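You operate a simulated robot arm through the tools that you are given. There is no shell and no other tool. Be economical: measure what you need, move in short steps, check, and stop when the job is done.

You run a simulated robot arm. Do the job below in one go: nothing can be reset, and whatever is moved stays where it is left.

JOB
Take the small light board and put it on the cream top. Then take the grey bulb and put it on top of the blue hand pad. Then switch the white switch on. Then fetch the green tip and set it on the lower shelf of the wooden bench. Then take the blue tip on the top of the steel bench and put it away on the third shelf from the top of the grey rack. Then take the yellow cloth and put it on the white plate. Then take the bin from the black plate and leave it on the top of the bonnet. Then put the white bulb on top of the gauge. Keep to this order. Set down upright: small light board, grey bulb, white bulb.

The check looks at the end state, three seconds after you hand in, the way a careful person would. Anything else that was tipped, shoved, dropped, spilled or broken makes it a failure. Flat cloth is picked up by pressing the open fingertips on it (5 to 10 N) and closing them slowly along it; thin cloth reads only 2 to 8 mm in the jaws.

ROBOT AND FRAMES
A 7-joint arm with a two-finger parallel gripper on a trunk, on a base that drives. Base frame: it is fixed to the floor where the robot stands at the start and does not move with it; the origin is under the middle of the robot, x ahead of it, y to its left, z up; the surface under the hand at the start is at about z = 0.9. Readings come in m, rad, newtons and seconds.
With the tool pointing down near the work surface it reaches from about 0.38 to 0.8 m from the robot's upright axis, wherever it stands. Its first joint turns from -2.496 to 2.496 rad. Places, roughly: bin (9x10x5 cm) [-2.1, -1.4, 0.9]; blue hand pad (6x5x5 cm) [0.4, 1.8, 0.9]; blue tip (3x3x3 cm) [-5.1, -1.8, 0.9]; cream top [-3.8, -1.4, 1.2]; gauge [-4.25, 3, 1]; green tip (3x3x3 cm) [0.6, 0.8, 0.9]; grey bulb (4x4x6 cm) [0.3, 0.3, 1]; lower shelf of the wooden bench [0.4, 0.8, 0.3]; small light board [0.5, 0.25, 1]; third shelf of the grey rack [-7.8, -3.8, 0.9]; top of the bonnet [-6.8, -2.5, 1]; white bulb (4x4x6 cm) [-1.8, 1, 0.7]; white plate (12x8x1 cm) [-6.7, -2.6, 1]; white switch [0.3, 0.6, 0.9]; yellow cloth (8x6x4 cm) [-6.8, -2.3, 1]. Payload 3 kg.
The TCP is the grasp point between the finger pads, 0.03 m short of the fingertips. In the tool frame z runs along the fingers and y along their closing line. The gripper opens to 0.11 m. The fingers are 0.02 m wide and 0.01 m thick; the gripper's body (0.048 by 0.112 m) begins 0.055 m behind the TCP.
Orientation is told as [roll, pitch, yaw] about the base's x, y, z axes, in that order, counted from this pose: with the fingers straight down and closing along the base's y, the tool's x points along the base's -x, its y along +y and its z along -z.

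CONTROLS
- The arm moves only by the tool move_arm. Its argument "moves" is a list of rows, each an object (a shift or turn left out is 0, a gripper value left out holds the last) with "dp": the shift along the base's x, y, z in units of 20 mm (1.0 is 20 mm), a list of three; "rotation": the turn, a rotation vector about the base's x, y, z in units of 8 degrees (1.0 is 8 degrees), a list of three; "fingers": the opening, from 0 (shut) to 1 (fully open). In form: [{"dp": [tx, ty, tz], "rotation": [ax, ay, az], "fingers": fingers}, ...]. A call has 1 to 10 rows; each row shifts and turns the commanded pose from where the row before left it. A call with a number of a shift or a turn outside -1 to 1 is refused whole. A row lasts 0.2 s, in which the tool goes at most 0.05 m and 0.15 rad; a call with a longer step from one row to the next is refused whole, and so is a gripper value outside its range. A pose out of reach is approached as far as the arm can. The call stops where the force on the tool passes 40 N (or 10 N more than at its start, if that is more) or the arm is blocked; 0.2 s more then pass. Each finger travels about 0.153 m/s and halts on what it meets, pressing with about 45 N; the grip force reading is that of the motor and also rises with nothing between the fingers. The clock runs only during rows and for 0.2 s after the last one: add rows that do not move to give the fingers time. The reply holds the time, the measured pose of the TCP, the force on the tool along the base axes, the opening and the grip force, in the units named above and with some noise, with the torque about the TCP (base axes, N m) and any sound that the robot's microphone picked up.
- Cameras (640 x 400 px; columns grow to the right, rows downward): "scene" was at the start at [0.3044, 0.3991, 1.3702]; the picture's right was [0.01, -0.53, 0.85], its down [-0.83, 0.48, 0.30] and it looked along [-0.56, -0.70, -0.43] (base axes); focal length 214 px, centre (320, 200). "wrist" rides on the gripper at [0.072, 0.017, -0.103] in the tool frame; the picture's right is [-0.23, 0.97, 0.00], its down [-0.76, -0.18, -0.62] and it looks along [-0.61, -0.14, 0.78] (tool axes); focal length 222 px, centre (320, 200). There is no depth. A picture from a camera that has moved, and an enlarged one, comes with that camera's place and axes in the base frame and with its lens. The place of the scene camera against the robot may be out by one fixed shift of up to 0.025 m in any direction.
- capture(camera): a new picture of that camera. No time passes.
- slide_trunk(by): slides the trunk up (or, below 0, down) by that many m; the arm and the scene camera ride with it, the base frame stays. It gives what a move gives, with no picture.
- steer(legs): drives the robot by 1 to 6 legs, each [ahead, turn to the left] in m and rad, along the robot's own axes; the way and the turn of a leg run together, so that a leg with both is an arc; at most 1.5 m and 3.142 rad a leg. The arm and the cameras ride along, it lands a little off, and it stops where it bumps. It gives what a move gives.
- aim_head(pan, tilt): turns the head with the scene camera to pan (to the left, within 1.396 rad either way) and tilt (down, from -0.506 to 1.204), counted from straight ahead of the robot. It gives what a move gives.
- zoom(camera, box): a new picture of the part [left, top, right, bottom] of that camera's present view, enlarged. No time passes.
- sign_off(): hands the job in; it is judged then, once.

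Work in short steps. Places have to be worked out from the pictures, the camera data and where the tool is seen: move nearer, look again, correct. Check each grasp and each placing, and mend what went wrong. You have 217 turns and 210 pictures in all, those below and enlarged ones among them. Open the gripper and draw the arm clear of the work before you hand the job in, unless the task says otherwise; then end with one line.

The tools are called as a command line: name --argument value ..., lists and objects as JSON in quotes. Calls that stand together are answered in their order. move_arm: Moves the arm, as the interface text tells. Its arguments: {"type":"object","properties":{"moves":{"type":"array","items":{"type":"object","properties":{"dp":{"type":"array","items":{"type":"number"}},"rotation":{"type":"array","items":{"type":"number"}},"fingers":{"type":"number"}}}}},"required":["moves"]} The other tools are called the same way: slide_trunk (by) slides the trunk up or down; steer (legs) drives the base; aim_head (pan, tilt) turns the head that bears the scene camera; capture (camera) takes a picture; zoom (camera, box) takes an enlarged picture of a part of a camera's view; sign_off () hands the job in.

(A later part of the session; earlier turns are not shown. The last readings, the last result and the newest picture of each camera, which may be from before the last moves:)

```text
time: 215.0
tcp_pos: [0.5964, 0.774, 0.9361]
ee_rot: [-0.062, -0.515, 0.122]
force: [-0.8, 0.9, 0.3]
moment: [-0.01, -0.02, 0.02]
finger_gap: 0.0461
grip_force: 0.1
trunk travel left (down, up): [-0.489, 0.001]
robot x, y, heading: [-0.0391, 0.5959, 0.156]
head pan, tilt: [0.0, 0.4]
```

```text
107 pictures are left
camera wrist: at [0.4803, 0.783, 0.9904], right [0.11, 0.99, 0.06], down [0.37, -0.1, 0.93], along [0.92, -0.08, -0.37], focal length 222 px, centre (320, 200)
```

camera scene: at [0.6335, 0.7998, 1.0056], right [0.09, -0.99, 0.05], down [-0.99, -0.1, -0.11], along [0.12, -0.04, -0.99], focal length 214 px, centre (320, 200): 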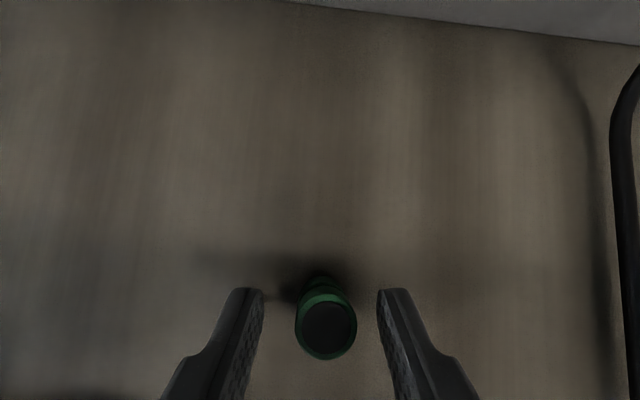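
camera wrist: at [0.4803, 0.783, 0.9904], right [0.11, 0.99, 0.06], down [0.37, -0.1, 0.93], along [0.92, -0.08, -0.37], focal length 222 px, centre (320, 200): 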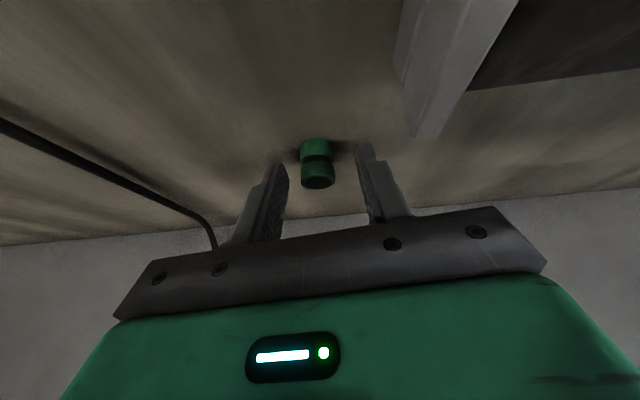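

The tip is between the fingers. Close and lift.

move_arm --moves '[{"fingers": 0.32}, {"fingers": 0.24}, {"fingers": 0.16}, {"fingers": 0.08}, {"fingers": 0.05}]'

move_arm --moves '[{"dp": [-0.28, 0, 0.45]}, {"dp": [-0.55, 0, 0.9]}, {"dp": [-0.55, 0, 0.9]}, {"dp": [-0.55, 0, 0.9]}, {"dp": [-0.55, 0, 0.9]}, {"dp": [-0.55, 0, 0.9]}, {"dp": [-0.55, 0, 0.9]}, {"dp": [-0.55, 0, 0.9]}]'

capture --camera "wrist"

```text
time: 216.2
tcp_pos: [0.5946, 0.7733, 0.9355]
ee_rot: [-0.062, -0.511, 0.123]
force: [0.5, -0.3, -0.9]
moment: [-0.01, 0.03, 0.01]
finger_gap: 0.0201
grip_force: 45.0
trunk travel left (down, up): [-0.489, 0.001]
robot x, y, heading: [-0.0414, 0.5923, 0.154]
head pan, tilt: [0.0, 0.4]
```

```text
time: 218.0
tcp_pos: [0.5115, 0.7721, 1.0701]
ee_rot: [-0.062, -0.509, 0.121]
force: [0.3, 0.0, 0.4]
moment: [0.02, 0.01, -0.01]
finger_gap: 0.0201
grip_force: 44.6
trunk travel left (down, up): [-0.489, 0.001]
robot x, y, heading: [-0.0378, 0.5945, 0.159]
head pan, tilt: [0.0, 0.4]
```

```text
106 pictures are left
camera wrist: at [0.3961, 0.7822, 1.1244], right [0.11, 0.99, 0.06], down [0.37, -0.09, 0.92], along [0.92, -0.08, -0.38], focal length 222 px, centre (320, 200)
```

wrist: 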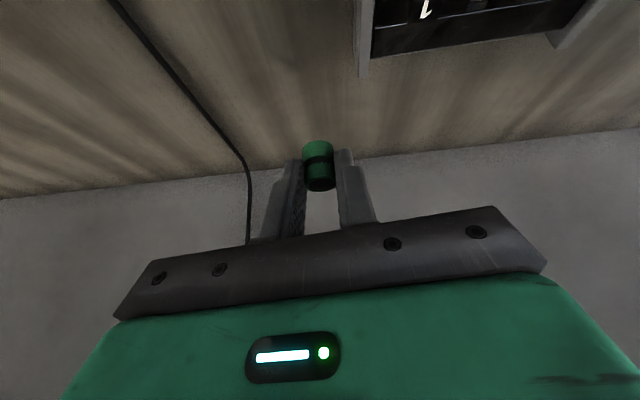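

Green tip held. Raise, back off, shift the robot to y≈0.95 in front of the free part of the lower shelf.

move_arm --moves '[{"dp": [-1, 0, 0.8]}, {"dp": [-1, 0, 0.8]}, {"dp": [-1, 0, 0.8]}, {"dp": [-1, 0, 0.8]}, {"dp": [-1, 0, 0.8]}]'

steer --legs '[[-0.35, 0], [0, 1.41], [0.35, 0], [0, -1.57]]'

aim_head --pan 0.0 --tilt -0.2

capture --camera "scene"

capture --camera "wrist"

```text
time: 219.2
tcp_pos: [0.4088, 0.7738, 1.1506]
ee_rot: [-0.062, -0.508, 0.12]
force: [-0.4, 0.2, 0.0]
moment: [-0.02, 0.04, 0.0]
finger_gap: 0.0203
grip_force: 45.5
trunk travel left (down, up): [-0.489, 0.001]
robot x, y, heading: [-0.0404, 0.5948, 0.159]
head pan, tilt: [0.0, 0.4]
```

```text
time: 230.8
tcp_pos: [0.0933, 0.9645, 1.1509]
ee_rot: [-0.063, -0.512, -0.081]
force: [-0.6, 0.5, -0.3]
moment: [0.02, 0.03, -0.03]
finger_gap: 0.0202
grip_force: 44.6
trunk travel left (down, up): [-0.489, 0.001]
robot x, y, heading: [-0.3828, 0.9144, -0.041]
head pan, tilt: [0.0, 0.4]
```

```text
time: 231.8
tcp_pos: [0.092, 0.966, 1.15]
ee_rot: [-0.063, -0.511, -0.08]
force: [0.8, 0.3, 0.2]
moment: [-0.02, 0.0, -0.01]
finger_gap: 0.0201
grip_force: 45.1
trunk travel left (down, up): [-0.489, 0.001]
robot x, y, heading: [-0.3852, 0.9167, -0.038]
head pan, tilt: [0.0, -0.201]
```

```text
105 pictures are left
camera scene: at [0.1743, 0.98, 1.2555], right [-0.11, -0.99, 0.05], down [-0.76, 0.05, -0.65], along [0.65, -0.11, -0.76], focal length 214 px, centre (320, 200)
```

scene: 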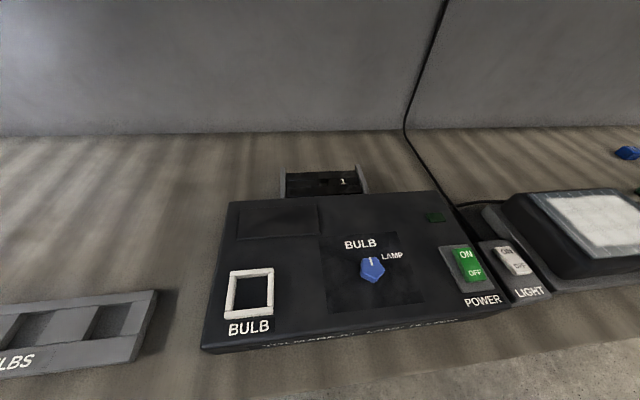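

```text
104 pictures are left
camera wrist: at [-0.0181, 0.9982, 1.2058], right [0.31, 0.95, 0.06], down [0.34, -0.17, 0.92], along [0.89, -0.26, -0.38], focal length 222 px, centre (320, 200)
```

wrist: 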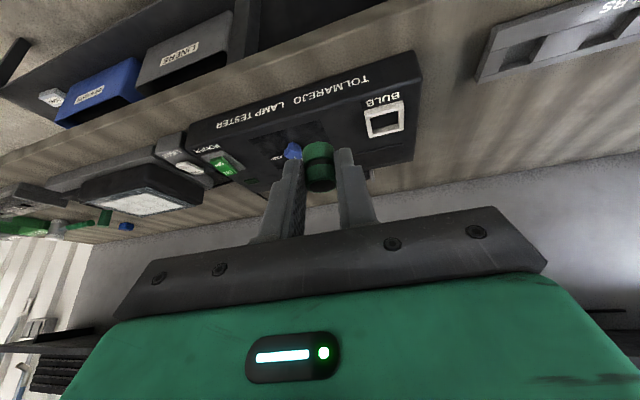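

Back off 0.2 m, lower the trunk fully, and look under the bench.

steer --legs '[[-0.2, 0.04]]'

slide_trunk --by -0.485

capture --camera "scene"

capture --camera "wrist"

```text
time: 233.4
tcp_pos: [-0.1119, 0.989, 1.1508]
ee_rot: [-0.064, -0.512, -0.041]
force: [0.1, 0.2, 0.3]
moment: [0.0, 0.03, 0.05]
finger_gap: 0.0203
grip_force: 44.7
trunk travel left (down, up): [-0.489, 0.001]
robot x, y, heading: [-0.5829, 0.9178, 0.001]
head pan, tilt: [0.0, -0.201]
```

```text
refused: -0.485 is not a number from -0.4 to 0.4
```

```text
103 pictures are left
camera scene: at [-0.0297, 1.0061, 1.2558], right [-0.07, -1.0, 0.05], down [-0.76, 0.02, -0.65], along [0.65, -0.09, -0.75], focal length 214 px, centre (320, 200)
```

scene: 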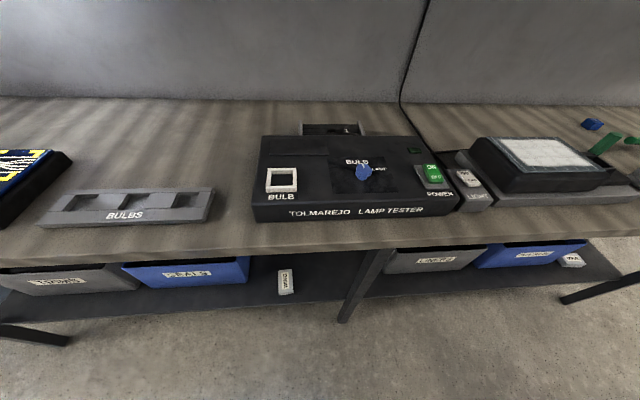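

```text
102 pictures are left
camera wrist: at [-0.2234, 1.0164, 1.206], right [0.27, 0.96, 0.06], down [0.35, -0.15, 0.93], along [0.9, -0.23, -0.38], focal length 222 px, centre (320, 200)
```

wrist: 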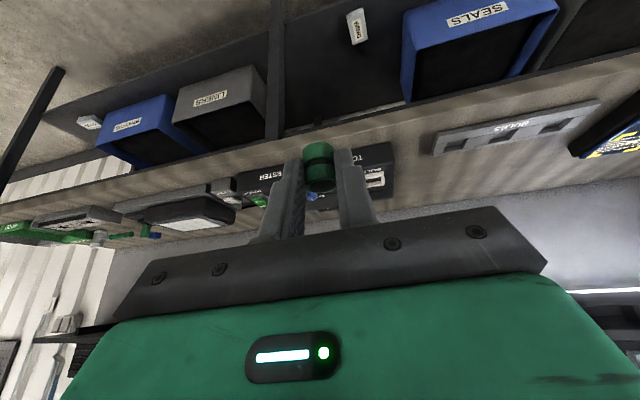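

Free shelf spot: between the leg (y≈0.77) and the small box (y≈1.05) → target (0.33,0.92). Lower the trunk in two steps.

slide_trunk --by -0.4

slide_trunk --by -0.08

move_arm --moves '[{"dp": [0, -0.9, -1]}, {"dp": [0, -0.9, -1]}, {"dp": [0, -0.9, -1]}, {"dp": [0, -0.9, -1]}, {"dp": [0, 0, -1]}, {"dp": [0, 0, -1]}, {"dp": [0, 0, -1]}, {"dp": [0, 0, -1]}]'

capture --camera "scene"

capture --camera "wrist"

```text
time: 237.3
tcp_pos: [-0.112, 0.9881, 0.7515]
ee_rot: [-0.063, -0.512, -0.041]
force: [-0.3, -0.7, -0.3]
moment: [-0.03, -0.02, 0.01]
finger_gap: 0.0204
grip_force: 45.4
trunk travel left (down, up): [-0.089, 0.401]
robot x, y, heading: [-0.5855, 0.9209, -0.002]
head pan, tilt: [0.0, -0.201]
```

```text
time: 238.4
tcp_pos: [-0.1113, 0.9888, 0.672]
ee_rot: [-0.066, -0.51, -0.043]
force: [-1.3, 0.0, 0.0]
moment: [-0.02, 0.04, 0.03]
finger_gap: 0.0203
grip_force: 45.1
trunk travel left (down, up): [-0.009, 0.481]
robot x, y, heading: [-0.5855, 0.9206, -0.001]
head pan, tilt: [0.0, -0.201]
```

```text
time: 240.2
tcp_pos: [-0.1113, 0.9757, 0.6584]
ee_rot: [-0.063, -0.512, -0.042]
force: [-0.4, 0.5, 0.1]
moment: [0.02, -0.02, 0.0]
finger_gap: 0.0203
grip_force: 45.6
out of reach, approached as far as the arm can: row 1, 2, 3, 4, 5, 6, 7, 8
trunk travel left (down, up): [-0.009, 0.481]
robot x, y, heading: [-0.5855, 0.9178, 0.0]
head pan, tilt: [0.0, -0.201]
```

```text
101 pictures are left
camera scene: at [-0.0297, 0.9935, 0.7627], right [-0.07, -1.0, 0.05], down [-0.76, 0.02, -0.65], along [0.65, -0.09, -0.76], focal length 214 px, centre (320, 200)
```

scene: 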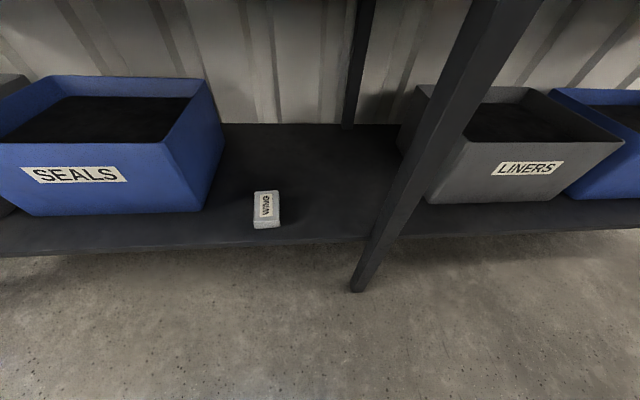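

```text
100 pictures are left
camera wrist: at [-0.2234, 1.0038, 0.713], right [0.27, 0.96, 0.06], down [0.35, -0.15, 0.92], along [0.9, -0.23, -0.38], focal length 222 px, centre (320, 200)
```

wrist: 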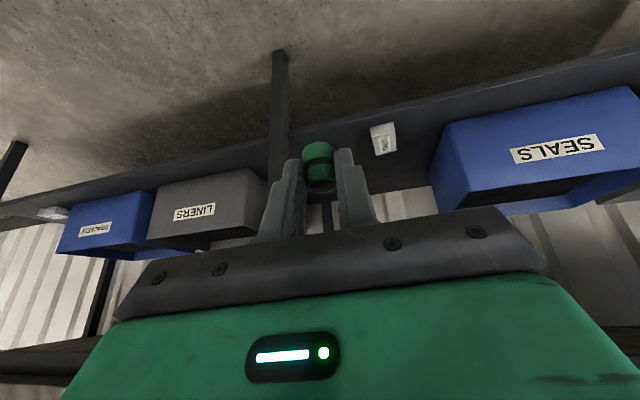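

Reach limit near the body; extend forward while lowering.

move_arm --moves '[{"dp": [1, 0, 0]}, {"dp": [1, 0, 0]}, {"dp": [1, 0, 0]}, {"dp": [1, 0, 0]}, {"dp": [1, 0, 0]}, {"dp": [1, 0, 0]}, {"dp": [1, 0, 0]}, {"dp": [1, 0, 0]}]'

```text
time: 242.0
tcp_pos: [0.0486, 0.9767, 0.6583]
ee_rot: [-0.063, -0.511, -0.043]
force: [-0.3, -0.3, -0.3]
moment: [0.0, -0.02, 0.0]
finger_gap: 0.0206
grip_force: 45.3
trunk travel left (down, up): [-0.009, 0.481]
robot x, y, heading: [-0.5871, 0.9222, -0.008]
head pan, tilt: [0.0, -0.201]
```

move_arm --moves '[{"dp": [0, -0.6, -1]}, {"dp": [0, -0.6, -1]}, {"dp": [0, -0.6, -1]}, {"dp": [0, -0.6, -1]}, {"dp": [0, -0.4, -1]}, {"dp": [0, 0, -1]}, {"dp": [0, 0, -1]}, {"dp": [0, 0, -1]}, {"dp": [0, 0, -1]}, {"dp": [0, 0, -1]}]'

```text
time: 244.2
tcp_pos: [0.0489, 0.9185, 0.4596]
ee_rot: [-0.062, -0.512, -0.042]
force: [0.1, 0.4, 0.1]
moment: [0.0, 0.0, 0.01]
finger_gap: 0.0202
grip_force: 44.9
trunk travel left (down, up): [-0.009, 0.481]
robot x, y, heading: [-0.5862, 0.9158, -0.002]
head pan, tilt: [0.0, -0.201]
```

Now z=0.46 is reachable. Check the view, then drive forward 0.28 m under the bench edge.

steer --legs '[[0.15, 0]]'

capture --camera "wrist"

capture --camera "scene"

```text
time: 245.6
tcp_pos: [0.1983, 0.9191, 0.4587]
ee_rot: [-0.062, -0.51, -0.041]
force: [0.1, -0.5, -0.4]
moment: [0.02, -0.05, 0.02]
finger_gap: 0.0202
grip_force: 45.5
trunk travel left (down, up): [-0.009, 0.481]
robot x, y, heading: [-0.4317, 0.9178, -0.007]
head pan, tilt: [0.0, -0.201]
```

```text
99 pictures are left
camera wrist: at [0.0872, 0.9474, 0.5136], right [0.27, 0.96, 0.06], down [0.35, -0.15, 0.92], along [0.9, -0.23, -0.38], focal length 222 px, centre (320, 200)
```

wrist: 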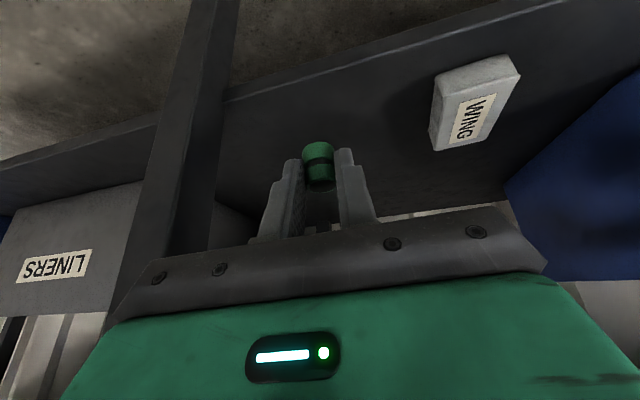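

```text
98 pictures are left
camera scene: at [0.281, 0.9371, 0.5632], right [-0.07, -1.0, 0.05], down [-0.76, 0.02, -0.65], along [0.65, -0.09, -0.76], focal length 214 px, centre (320, 200)
```

scene: 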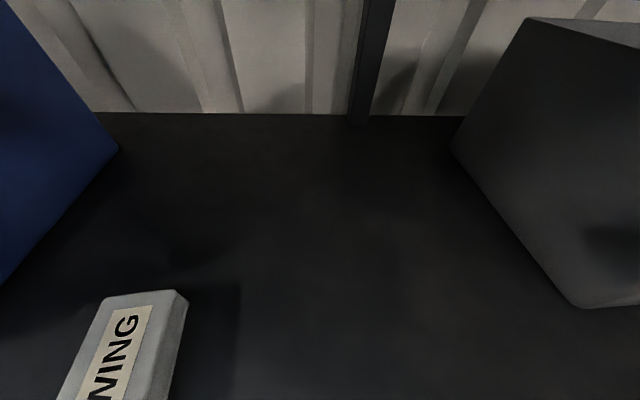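

Clear ahead. Drive 0.12 m further, then lower.

steer --legs '[[0.12, 0]]'

move_arm --moves '[{"dp": [0, 0, -1]}, {"dp": [0, 0, -1]}, {"dp": [0, 0, -1]}, {"dp": [0, 0, -1]}]'

capture --camera "wrist"

```text
time: 246.9
tcp_pos: [0.2921, 0.9177, 0.4565]
ee_rot: [-0.069, -0.491, -0.039]
force: [-1.3, 0.7, -0.3]
moment: [0.0, 0.02, 0.0]
finger_gap: 0.0201
grip_force: 45.1
trunk travel left (down, up): [-0.009, 0.481]
robot x, y, heading: [-0.3262, 0.9154, -0.0]
head pan, tilt: [0.0, -0.201]
stopped in leg 1: the robot was blocked; the commanded pose is now the measured one
```

```text
time: 247.9
tcp_pos: [0.2943, 0.9173, 0.3701]
ee_rot: [-0.068, -0.488, -0.039]
force: [0.9, 0.7, 0.9]
moment: [-0.01, 0.0, 0.01]
finger_gap: 0.0203
grip_force: 45.3
trunk travel left (down, up): [-0.009, 0.481]
robot x, y, heading: [-0.3299, 0.9162, 0.001]
head pan, tilt: [0.0, -0.201]
```

```text
97 pictures are left
camera wrist: at [0.1848, 0.9457, 0.428], right [0.27, 0.96, 0.05], down [0.37, -0.15, 0.92], along [0.89, -0.23, -0.4], focal length 222 px, centre (320, 200)
```

wrist: 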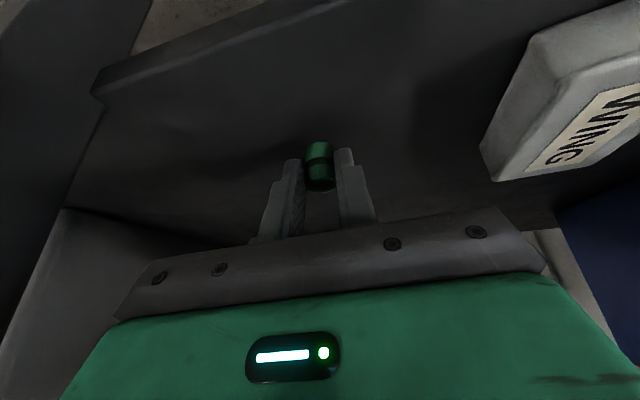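

The arm touched the bench edge lightly; back 1 cm and continue lowering in small steps – the tip is well over the shelf.

move_arm --moves '[{"dp": [-0.5, 0, -0.2]}, {"dp": [0, 0, -0.3]}, {"dp": [0, 0, -0.3]}, {"dp": [0, 0, -0.3]}, {"dp": [0, 0, -0.2]}, {"dp": [0, 0, -0.2]}]'

capture --camera "wrist"

```text
time: 248.8
tcp_pos: [0.2876, 0.918, 0.3565]
ee_rot: [-0.067, -0.493, -0.04]
force: [-8.0, 0.8, 22.8]
moment: [0.11, -0.15, 0.09]
finger_gap: 0.0204
grip_force: 45.2
trunk travel left (down, up): [-0.009, 0.481]
robot x, y, heading: [-0.3288, 0.9157, -0.008]
head pan, tilt: [0.0, -0.201]
stopped in row 4: the force on the tool passed its limit at 45 N (the readings are from after the stop); the commanded pose is now the measured one
```

```text
96 pictures are left
camera wrist: at [0.1762, 0.9462, 0.4131], right [0.27, 0.96, 0.05], down [0.36, -0.15, 0.92], along [0.89, -0.23, -0.39], focal length 222 px, centre (320, 200)
```

wrist: 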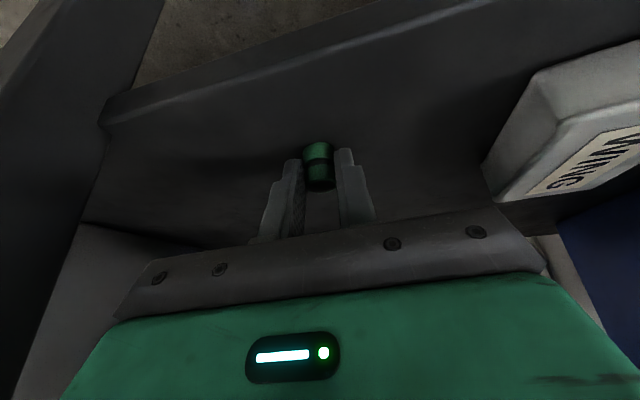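

Contact with the shelf. Relieve and open.

move_arm --moves '[{"dp": [0, 0, 0.08]}, {"fingers": 0.24}, {"fingers": 0.3}, {"fingers": 0.38}, {}]'

capture --camera "wrist"

```text
time: 250.0
tcp_pos: [0.287, 0.9174, 0.3567]
ee_rot: [-0.069, -0.489, -0.041]
force: [0.7, 0.3, -0.5]
moment: [0.03, 0.0, 0.01]
finger_gap: 0.042
grip_force: 0.0
trunk travel left (down, up): [-0.009, 0.481]
robot x, y, heading: [-0.3283, 0.9175, 0.003]
head pan, tilt: [0.0, -0.201]
```

```text
95 pictures are left
camera wrist: at [0.176, 0.9463, 0.4132], right [0.27, 0.96, 0.05], down [0.37, -0.15, 0.92], along [0.89, -0.23, -0.39], focal length 222 px, centre (320, 200)
```

wrist: 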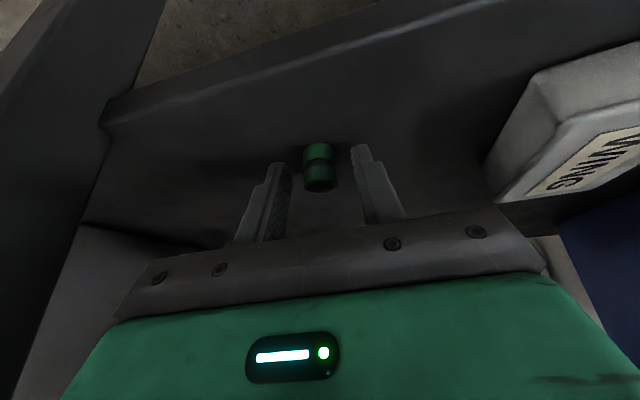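

Tip stands on the shelf. Withdraw along the tool axis, then drive back.

move_arm --moves '[{"dp": [-0.4, 0, 0.7]}, {"dp": [-0.5, 0, 0.8]}, {"dp": [-0.8, 0, 0.6]}, {"dp": [-1, 0, 0.3]}, {"dp": [-1, 0, 0]}]'

capture --camera "wrist"

steer --legs '[[-0.35, 0]]'

slide_trunk --by 0.4

```text
time: 251.2
tcp_pos: [0.213, 0.9174, 0.4044]
ee_rot: [-0.069, -0.493, -0.04]
force: [0.4, -0.2, 0.5]
moment: [-0.01, 0.0, -0.02]
finger_gap: 0.0419
grip_force: 0.0
trunk travel left (down, up): [-0.009, 0.481]
robot x, y, heading: [-0.3257, 0.921, -0.005]
head pan, tilt: [0.0, -0.201]
```

```text
94 pictures are left
camera wrist: at [0.1019, 0.946, 0.4614], right [0.27, 0.96, 0.05], down [0.37, -0.15, 0.92], along [0.89, -0.23, -0.39], focal length 222 px, centre (320, 200)
```

wrist: 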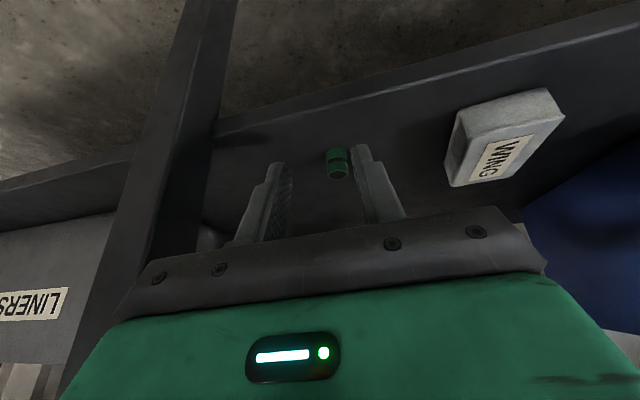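

```text
time: 253.5
tcp_pos: [-0.1398, 0.9182, 0.4043]
ee_rot: [-0.068, -0.491, -0.035]
force: [0.0, 0.3, 0.5]
moment: [0.0, -0.01, 0.0]
finger_gap: 0.042
grip_force: 0.0
trunk travel left (down, up): [-0.009, 0.481]
robot x, y, heading: [-0.6832, 0.9184, 0.004]
head pan, tilt: [0.0, -0.201]
```

```text
time: 257.3
tcp_pos: [-0.1394, 0.9204, 0.804]
ee_rot: [-0.069, -0.492, -0.033]
force: [-0.3, 0.3, -0.1]
moment: [-0.01, 0.03, 0.03]
finger_gap: 0.0419
grip_force: 0.1
trunk travel left (down, up): [-0.409, 0.081]
robot x, y, heading: [-0.6826, 0.9175, 0.009]
head pan, tilt: [0.0, -0.201]
```

Task 4 done. Untilt and raise the arm, then drive back through the corridor toward the steel bench.

move_arm --moves '[{"dp": [-0.3, 0, 1], "rotation": [0, 1, 0]}, {"dp": [-0.3, 0, 1], "rotation": [0, 1, 0]}, {"dp": [-0.3, 0, 1], "rotation": [0, 1, 0]}, {"dp": [-0.3, 0, 1], "rotation": [0, 0.53, 0]}, {"dp": [-0.3, 0, 1]}, {"dp": [-0.3, 0, 1]}, {"dp": [-0.3, 0, 1]}, {"dp": [-0.3, 0, 1]}, {"dp": [-0.3, 0, 1]}, {"dp": [-0.3, 0, 1]}]'

move_arm --moves '[{"dp": [0, -0.5, 1]}, {"dp": [0, -0.5, 1]}, {"dp": [0, -0.5, 1]}, {"dp": [0, -0.5, 1]}, {"dp": [0, -0.5, 1]}, {"dp": [0, -0.5, 1]}]'

steer --legs '[[0.1, 0], [0, -1.57], [1.5, 0], [0, -1.57]]'

aim_head --pan 0.0 --tilt -0.5

capture --camera "scene"

```text
time: 259.5
tcp_pos: [-0.202, 0.9182, 1.0067]
ee_rot: [-0.084, 0.002, -0.03]
force: [-1.3, 0.1, 0.5]
moment: [0.0, -0.03, -0.01]
finger_gap: 0.0416
grip_force: 0.0
trunk travel left (down, up): [-0.409, 0.081]
robot x, y, heading: [-0.6846, 0.9184, 0.002]
head pan, tilt: [0.0, -0.201]
```

```text
time: 260.9
tcp_pos: [-0.1999, 0.8586, 1.1253]
ee_rot: [-0.084, 0.001, -0.031]
force: [0.2, -0.1, -0.5]
moment: [0.02, -0.01, 0.04]
finger_gap: 0.0417
grip_force: 0.1
trunk travel left (down, up): [-0.409, 0.081]
robot x, y, heading: [-0.6813, 0.9162, 0.007]
head pan, tilt: [0.0, -0.201]
```

```text
time: 276.9
tcp_pos: [-1.0343, -0.5452, 1.1245]
ee_rot: [-0.085, 0.004, -3.139]
force: [0.3, -0.1, 0.6]
moment: [0.03, 0.0, 0.01]
finger_gap: 0.0418
grip_force: 0.0
trunk travel left (down, up): [-0.409, 0.081]
robot x, y, heading: [-0.5485, -0.6503, -3.099]
head pan, tilt: [0.0, -0.201]
```

```text
time: 277.6
tcp_pos: [-1.0321, -0.5464, 1.1244]
ee_rot: [-0.085, 0.0, -3.138]
force: [-0.2, -1.0, 0.9]
moment: [0.0, 0.01, 0.01]
finger_gap: 0.0417
grip_force: 0.1
trunk travel left (down, up): [-0.409, 0.081]
robot x, y, heading: [-0.547, -0.65, -3.093]
head pan, tilt: [0.0, -0.499]
```

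```text
93 pictures are left
camera scene: at [-1.1895, -0.5339, 1.1891], right [0.0, 1.0, 0.08], down [0.88, 0.04, -0.48], along [-0.48, 0.07, -0.88], focal length 214 px, centre (320, 200)
```

scene: 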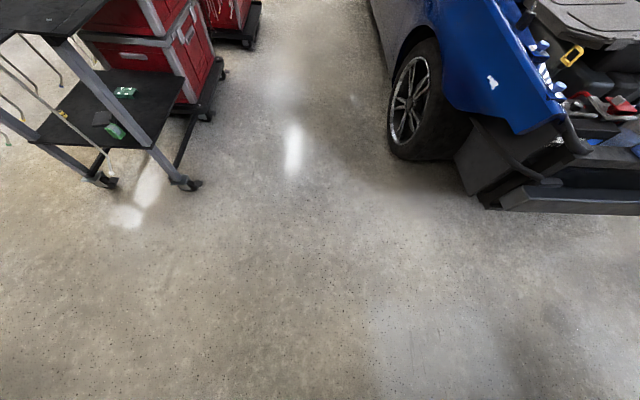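

Corridor is clear; drive on to x≈−4.4.

steer --legs '[[1.4, -0.06], [1.4, 0], [1.0, 0]]'

capture --camera "scene"

aim_head --pan 1.2 --tilt -0.5

capture --camera "scene"

aim_head --pan -1.2 --tilt -0.5

capture --camera "scene"

```text
time: 295.9
tcp_pos: [-4.8138, -0.4887, 1.1249]
ee_rot: [-0.083, 0.003, 3.088]
force: [-0.6, 0.0, -0.6]
moment: [0.0, 0.01, 0.0]
finger_gap: 0.0416
grip_force: 0.1
trunk travel left (down, up): [-0.409, 0.081]
robot x, y, heading: [-4.3325, -0.6216, 3.13]
head pan, tilt: [0.0, -0.499]
```

```text
92 pictures are left
camera scene: at [-4.9703, -0.4676, 1.189], right [0.05, 0.99, 0.08], down [0.88, -0.01, -0.48], along [-0.47, 0.1, -0.88], focal length 214 px, centre (320, 200)
```

scene: 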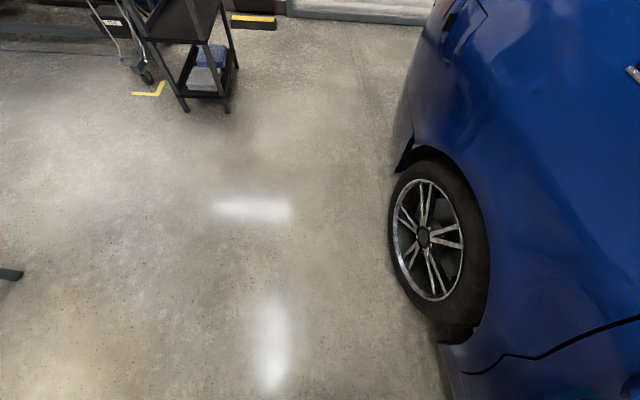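

```text
time: 297.3
tcp_pos: [-4.814, -0.4894, 1.1252]
ee_rot: [-0.084, 0.001, 3.087]
force: [-1.0, -0.9, 0.0]
moment: [0.02, -0.02, 0.0]
finger_gap: 0.0418
grip_force: 0.1
trunk travel left (down, up): [-0.409, 0.081]
robot x, y, heading: [-4.3354, -0.6162, 3.134]
head pan, tilt: [1.201, -0.499]
```

```text
91 pictures are left
camera scene: at [-4.9739, -0.5333, 1.2269], right [0.03, 0.44, -0.9], down [0.85, -0.48, -0.21], along [-0.52, -0.76, -0.39], focal length 214 px, centre (320, 200)
```

scene: 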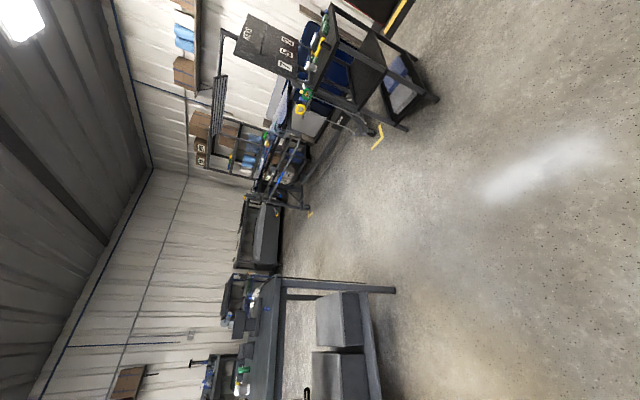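

```text
time: 299.5
tcp_pos: [-4.8141, -0.4885, 1.1259]
ee_rot: [-0.084, 0.002, 3.087]
force: [-0.3, 0.0, 0.2]
moment: [0.01, 0.0, -0.03]
finger_gap: 0.0419
grip_force: 0.0
trunk travel left (down, up): [-0.409, 0.081]
robot x, y, heading: [-4.3352, -0.617, 3.131]
head pan, tilt: [-1.201, -0.499]
```

```text
90 pictures are left
camera scene: at [-4.9671, -0.4089, 1.2374], right [0.01, 0.28, 0.96], down [0.9, 0.41, -0.13], along [-0.43, 0.87, -0.25], focal length 214 px, centre (320, 200)
```

scene: 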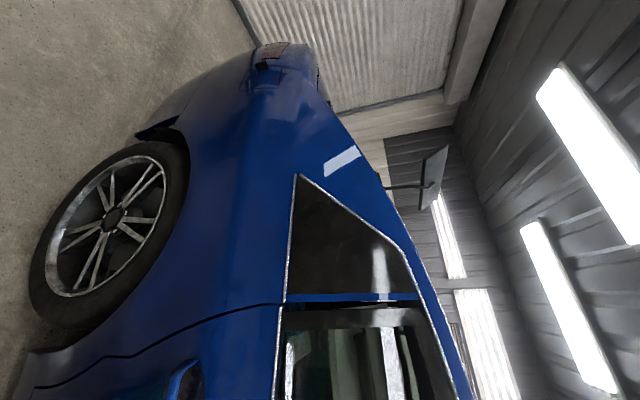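

The steel bench (grey bins below) is ahead-left. Drive to x≈−5.0, turn to face it.

steer --legs '[[0.68, 0], [0, 1.58], [0.35, 0]]'

aim_head --pan 0 --tilt -0.5

capture --camera "scene"

capture --camera "wrist"

```text
time: 309.2
tcp_pos: [-5.1106, -1.4386, 1.1251]
ee_rot: [-0.083, 0.001, -1.577]
force: [-0.7, 0.2, -0.1]
moment: [-0.02, -0.04, -0.01]
finger_gap: 0.0417
grip_force: 0.1
trunk travel left (down, up): [-0.409, 0.081]
robot x, y, heading: [-5.0496, -0.956, -1.538]
head pan, tilt: [-1.201, -0.499]
```

```text
time: 310.6
tcp_pos: [-5.1116, -1.4377, 1.126]
ee_rot: [-0.083, 0.001, -1.577]
force: [-1.1, 0.3, 0.6]
moment: [0.01, 0.05, 0.01]
finger_gap: 0.0418
grip_force: 0.0
trunk travel left (down, up): [-0.409, 0.081]
robot x, y, heading: [-5.0507, -0.953, -1.534]
head pan, tilt: [0.0, -0.499]
```

```text
89 pictures are left
camera scene: at [-5.1126, -1.5691, 1.1899], right [-1.0, 0.01, 0.08], down [-0.04, 0.88, -0.48], along [-0.08, -0.48, -0.88], focal length 214 px, centre (320, 200)
```

scene: 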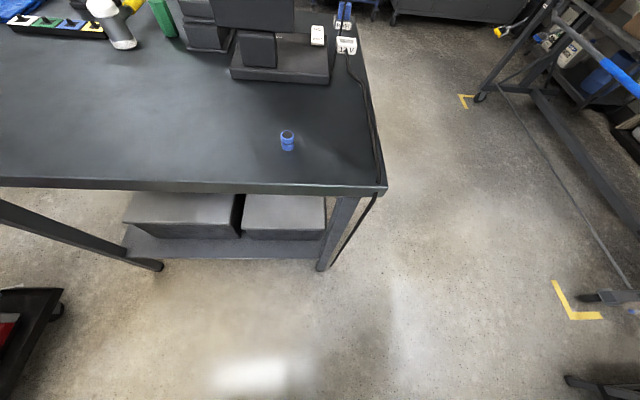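

```text
88 pictures are left
camera wrist: at [-5.0844, -1.3651, 1.2288], right [0.97, -0.23, -0.08], down [-0.13, -0.76, 0.64], along [-0.21, -0.6, -0.77], focal length 222 px, centre (320, 200)
```

wrist: 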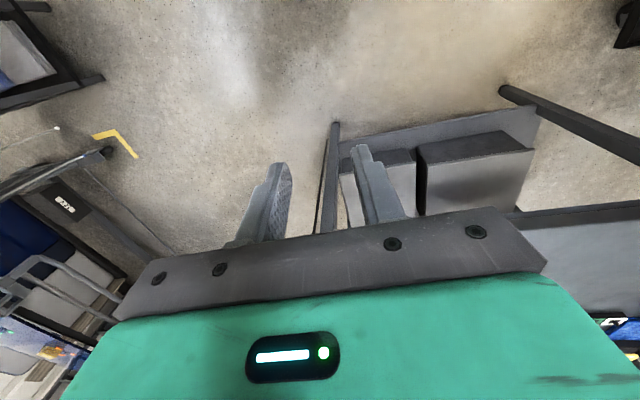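

Blue tip ≈(−5.10,−1.828), stands upright. Drive 0.3 m closer, level the tool and hover above.

steer --legs '[[0.28, 0]]'

move_arm --moves '[{"dp": [0, -0.9, -0.5], "rotation": [0, -0.59, 0]}, {"dp": [0, -0.9, -0.5]}, {"dp": [0, -0.9, -1]}, {"dp": [0, -0.9, -1]}, {"dp": [0, -0.9, -1]}]'

aim_head --pan 0 --tilt 0.2

capture --camera "scene"

capture --camera "wrist"

```text
time: 312.6
tcp_pos: [-5.0995, -1.7186, 1.1262]
ee_rot: [-0.085, 0.003, -1.573]
force: [0.3, 0.7, 0.2]
moment: [0.01, 0.0, 0.0]
finger_gap: 0.0418
grip_force: 0.0
trunk travel left (down, up): [-0.409, 0.081]
robot x, y, heading: [-5.0412, -1.236, -1.536]
head pan, tilt: [0.0, -0.499]
```

```text
time: 313.8
tcp_pos: [-5.0993, -1.8093, 1.0458]
ee_rot: [-0.002, 0.001, -1.572]
force: [-0.3, 0.0, 0.0]
moment: [-0.03, 0.0, -0.03]
finger_gap: 0.0416
grip_force: 0.0
trunk travel left (down, up): [-0.409, 0.081]
robot x, y, heading: [-5.0451, -1.2353, -1.535]
head pan, tilt: [0.0, -0.499]
```

```text
time: 314.8
tcp_pos: [-5.1006, -1.8086, 1.0457]
ee_rot: [-0.002, 0.002, -1.572]
force: [-0.6, -0.4, 0.2]
moment: [0.0, 0.0, 0.02]
finger_gap: 0.042
grip_force: 0.2
trunk travel left (down, up): [-0.409, 0.081]
robot x, y, heading: [-5.0455, -1.2359, -1.533]
head pan, tilt: [0.0, 0.201]
```

```text
87 pictures are left
camera scene: at [-5.1067, -1.8825, 1.0843], right [-1.0, 0.0, 0.0], down [0.0, 0.98, 0.2], along [0.0, 0.2, -0.98], focal length 214 px, centre (320, 200)
```

scene: 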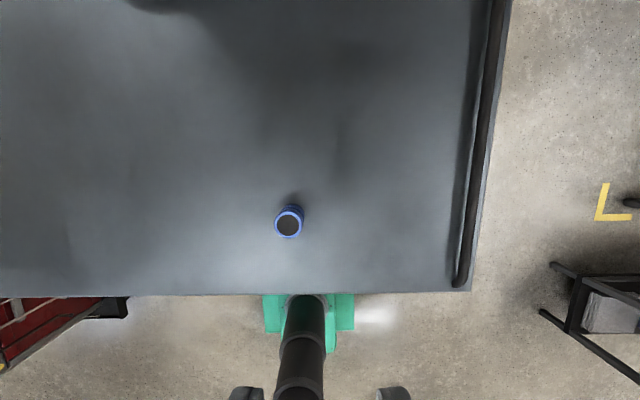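

```text
86 pictures are left
camera wrist: at [-5.0827, -1.737, 1.1508], right [0.97, -0.23, 0.0], down [-0.18, -0.76, 0.62], along [-0.14, -0.61, -0.78], focal length 222 px, centre (320, 200)
```

wrist: 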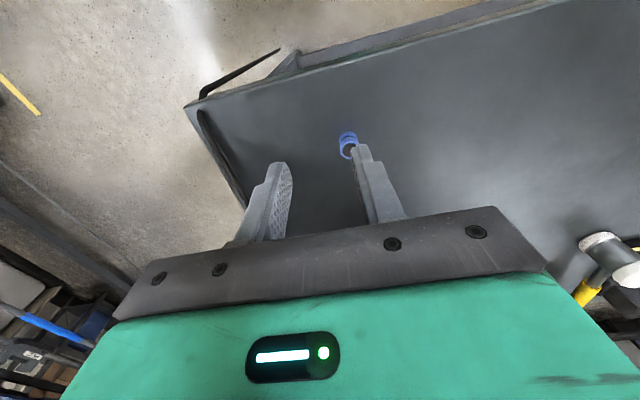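

The wrist camera gives the tip at (−5.077,−1.852) (scene bias is fixed in world y). Move over it and descend to check.

move_arm --moves '[{"dp": [0.6, -1, 0]}, {"dp": [0.58, -1, 0]}, {"dp": [0, -0.18, -0.8]}, {"dp": [0, 0, -0.9]}, {"dp": [0, 0, -0.9]}]'

capture --camera "wrist"

aim_head --pan 0 --tilt 0.5

capture --camera "scene"

```text
time: 316.0
tcp_pos: [-5.0746, -1.8535, 0.9946]
ee_rot: [-0.002, 0.001, -1.573]
force: [0.3, 0.5, 0.0]
moment: [0.01, -0.02, 0.03]
finger_gap: 0.0419
grip_force: 0.0
trunk travel left (down, up): [-0.409, 0.081]
robot x, y, heading: [-5.0434, -1.2363, -1.535]
head pan, tilt: [0.0, 0.201]
```

```text
85 pictures are left
camera wrist: at [-5.0575, -1.7802, 1.0988], right [0.97, -0.23, 0.0], down [-0.18, -0.76, 0.62], along [-0.14, -0.61, -0.78], focal length 222 px, centre (320, 200)
```

wrist: 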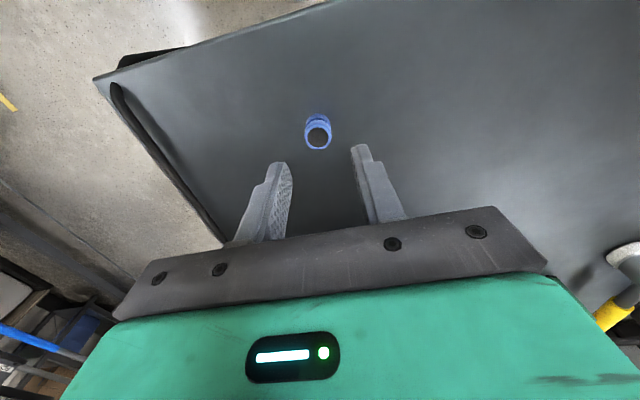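

```text
time: 316.8
tcp_pos: [-5.0754, -1.8537, 0.9945]
ee_rot: [-0.002, 0.003, -1.573]
force: [-0.5, -0.6, -0.9]
moment: [-0.01, -0.01, -0.02]
finger_gap: 0.0415
grip_force: 0.0
trunk travel left (down, up): [-0.409, 0.081]
robot x, y, heading: [-5.0428, -1.2351, -1.533]
head pan, tilt: [0.0, 0.499]
```

```text
84 pictures are left
camera scene: at [-5.0815, -1.8981, 1.0347], right [-1.0, 0.0, 0.0], down [0.0, 0.88, 0.48], along [0.0, 0.48, -0.88], focal length 214 px, centre (320, 200)
```

scene: 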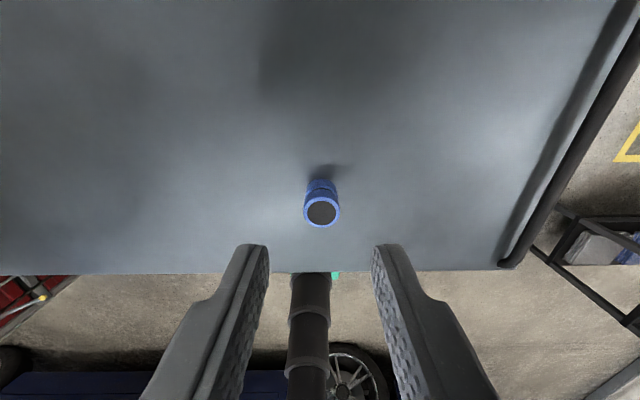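

Aligned. Descend and grip.

move_arm --moves '[{"dp": [0, 0.15, -0.9]}, {"dp": [0, 0, -0.9]}, {"dp": [0, 0, -0.9]}, {"dp": [0, 0, -0.2]}, {"fingers": 0.3}, {"fingers": 0.2}, {"fingers": 0.1}, {"fingers": 0.05}]'

move_arm --moves '[{"dp": [0, 0, 0.5]}, {"dp": [0, 0, 1]}, {"dp": [0, 0, 1]}, {"dp": [0, 0, 1]}, {"dp": [0, 0, 1]}, {"dp": [0, 0, 1]}, {"dp": [0, 0, 1]}, {"dp": [0, 0, 1]}, {"dp": [0, 0, 1]}]'

capture --camera "wrist"

```text
time: 318.6
tcp_pos: [-5.0782, -1.8494, 0.9372]
ee_rot: [-0.001, 0.002, -1.573]
force: [-0.2, 0.9, 0.5]
moment: [-0.03, 0.03, 0.03]
finger_gap: 0.0203
grip_force: 44.9
trunk travel left (down, up): [-0.409, 0.081]
robot x, y, heading: [-5.0449, -1.2344, -1.534]
head pan, tilt: [0.0, 0.499]
```

```text
time: 320.6
tcp_pos: [-5.0764, -1.8501, 1.1076]
ee_rot: [-0.002, 0.001, -1.573]
force: [0.1, -0.7, 0.2]
moment: [0.03, 0.0, -0.03]
finger_gap: 0.0201
grip_force: 45.5
trunk travel left (down, up): [-0.409, 0.081]
robot x, y, heading: [-5.0444, -1.2344, -1.53]
head pan, tilt: [0.0, 0.499]
```

```text
83 pictures are left
camera wrist: at [-5.0583, -1.7773, 1.212], right [0.97, -0.23, 0.0], down [-0.18, -0.76, 0.62], along [-0.14, -0.61, -0.78], focal length 222 px, centre (320, 200)
```

wrist: 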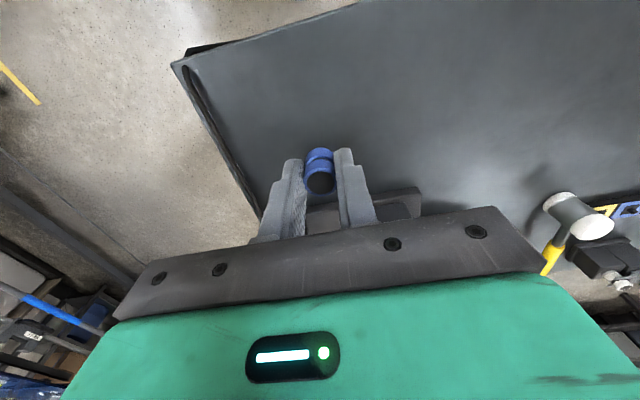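

Blue tip held. Retract, back off and turn toward −x to survey the way to the grey rack.

move_arm --moves '[{"dp": [0, 1, 0.5]}, {"dp": [0, 1, 0.5]}, {"dp": [0, 1, 0.5]}, {"dp": [0, 1, 0.5]}, {"dp": [0, 1, 0.5]}, {"dp": [0, 1, 0.5]}, {"dp": [0, 1, 0.5]}, {"dp": [0, 1, 0.5]}]'

steer --legs '[[-0.4, 0], [0, -1.0]]'

aim_head --pan 1.0 --tilt -0.5

capture --camera "scene"

aim_head --pan -0.3 --tilt -0.5

capture --camera "scene"

```text
time: 322.4
tcp_pos: [-5.0764, -1.6887, 1.1858]
ee_rot: [-0.003, 0.004, -1.572]
force: [0.4, 0.8, -0.9]
moment: [-0.01, 0.0, -0.02]
finger_gap: 0.0202
grip_force: 44.9
trunk travel left (down, up): [-0.409, 0.081]
robot x, y, heading: [-5.0405, -1.237, -1.534]
head pan, tilt: [0.0, 0.499]
```

```text
time: 327.5
tcp_pos: [-5.4512, -1.0588, 1.1867]
ee_rot: [-0.002, 0.001, -2.537]
force: [-1.0, 0.8, -0.4]
moment: [0.01, 0.01, 0.02]
finger_gap: 0.0204
grip_force: 44.8
trunk travel left (down, up): [-0.409, 0.081]
robot x, y, heading: [-5.036, -0.8564, -2.495]
head pan, tilt: [0.0, 0.499]
```

```text
time: 328.8
tcp_pos: [-5.4509, -1.0591, 1.1865]
ee_rot: [-0.003, 0.002, -2.537]
force: [-0.1, 0.5, 0.6]
moment: [0.02, -0.01, -0.04]
finger_gap: 0.0203
grip_force: 44.8
trunk travel left (down, up): [-0.409, 0.081]
robot x, y, heading: [-5.0366, -0.8594, -2.497]
head pan, tilt: [1.0, -0.499]
```

```text
82 pictures are left
camera scene: at [-5.5488, -1.1728, 1.2811], right [-0.31, 0.45, -0.84], down [0.95, 0.17, -0.26], along [0.03, -0.88, -0.48], focal length 214 px, centre (320, 200)
```

scene: 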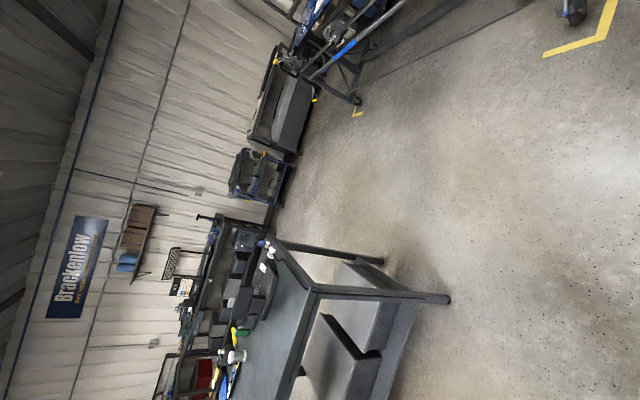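

```text
time: 330.2
tcp_pos: [-5.4515, -1.0596, 1.1866]
ee_rot: [-0.002, 0.002, -2.539]
force: [0.1, 0.0, -0.2]
moment: [-0.03, 0.0, -0.01]
finger_gap: 0.0201
grip_force: 44.9
trunk travel left (down, up): [-0.409, 0.081]
robot x, y, heading: [-5.0386, -0.8587, -2.493]
head pan, tilt: [-0.3, -0.499]
```

```text
81 pictures are left
camera scene: at [-5.5923, -1.1099, 1.2535], right [-0.54, 0.79, 0.3], down [0.64, 0.62, -0.46], along [-0.54, -0.06, -0.84], focal length 214 px, centre (320, 200)
```

scene: 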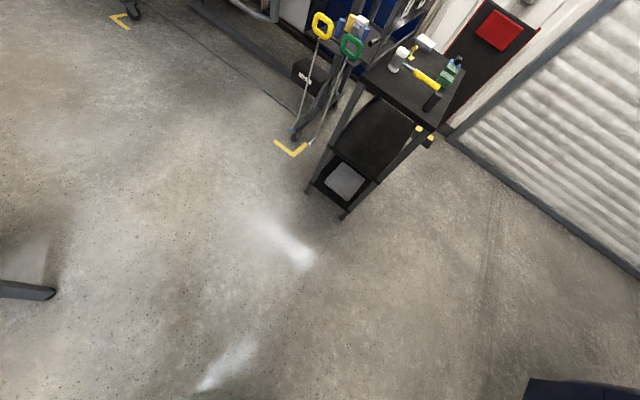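

Path between steel bench and the bonnet bay looks open. Move to about (−5.8,−1.4), face −y and look.

steer --legs '[[0.95, 0], [0, 0.92], [0.5, 0]]'

aim_head --pan 0.7 --tilt -0.5

capture --camera "scene"

aim_head --pan -1.1 --tilt -0.3

capture --camera "scene"

```text
time: 340.1
tcp_pos: [-5.9165, -2.3786, 1.188]
ee_rot: [-0.003, 0.002, -1.641]
force: [1.5, -0.6, 0.4]
moment: [-0.01, 0.01, 0.02]
finger_gap: 0.0204
grip_force: 44.8
trunk travel left (down, up): [-0.409, 0.081]
robot x, y, heading: [-5.8293, -1.929, -1.597]
head pan, tilt: [-0.3, -0.499]
```

```text
time: 341.4
tcp_pos: [-5.9155, -2.3791, 1.1869]
ee_rot: [-0.002, 0.003, -1.64]
force: [-0.1, 0.1, -0.2]
moment: [0.01, -0.01, 0.0]
finger_gap: 0.0199
grip_force: 45.4
trunk travel left (down, up): [-0.409, 0.081]
robot x, y, heading: [-5.827, -1.9297, -1.599]
head pan, tilt: [0.7, -0.499]
```

```text
80 pictures are left
camera scene: at [-5.89, -2.5129, 1.2665], right [-0.76, 0.06, -0.64], down [0.37, 0.85, -0.37], along [0.53, -0.52, -0.67], focal length 214 px, centre (320, 200)
```

scene: 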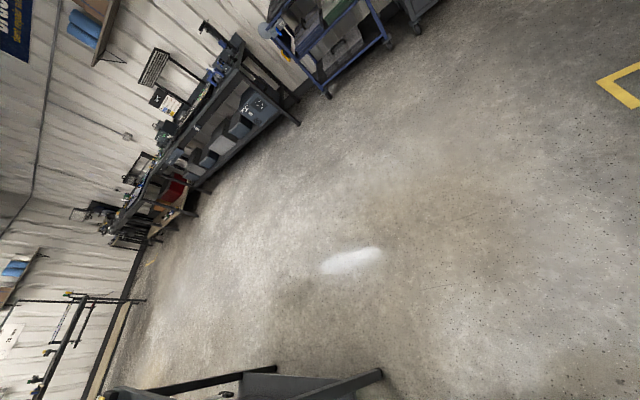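

```text
time: 343.2
tcp_pos: [-5.9162, -2.3793, 1.186]
ee_rot: [0.0, 0.003, -1.641]
force: [0.4, -0.3, 0.0]
moment: [0.01, 0.0, -0.01]
finger_gap: 0.0202
grip_force: 45.3
trunk travel left (down, up): [-0.409, 0.081]
robot x, y, heading: [-5.8275, -1.9292, -1.6]
head pan, tilt: [-1.1, -0.3]
```

```text
79 pictures are left
camera scene: at [-6.0018, -2.4905, 1.2823], right [-0.45, 0.03, 0.89], down [-0.2, 0.97, -0.13], along [-0.87, -0.23, -0.43], focal length 214 px, centre (320, 200)
```

scene: 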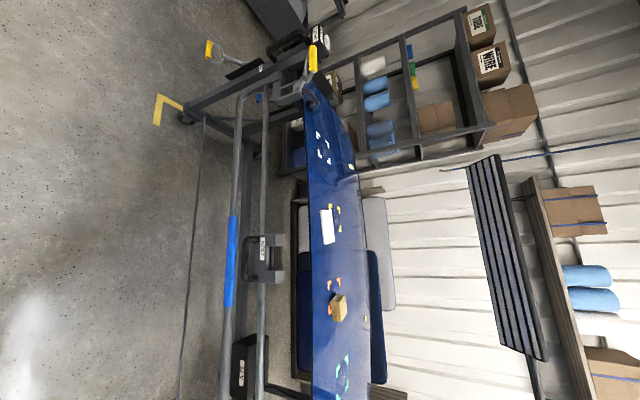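

The bonnet, white plate, yellow cloth and the grey rack behind are visible. Zoom at the rack.

zoom --camera "scene" --box '[240, 0, 560, 200]'

```text
2.00 times, centred on (400, 100) of scene
camera zoom: at [-6.0018, -2.4905, 1.2823], right [-0.45, 0.03, 0.89], down [-0.2, 0.97, -0.13], along [-0.87, -0.23, -0.43], focal length 429 px, centre (160, 400)
```

zoom: 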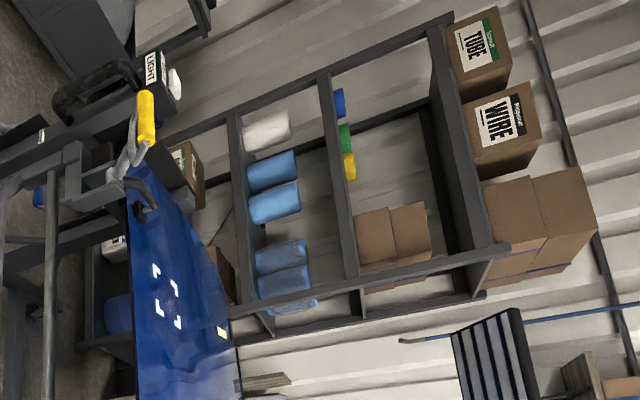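

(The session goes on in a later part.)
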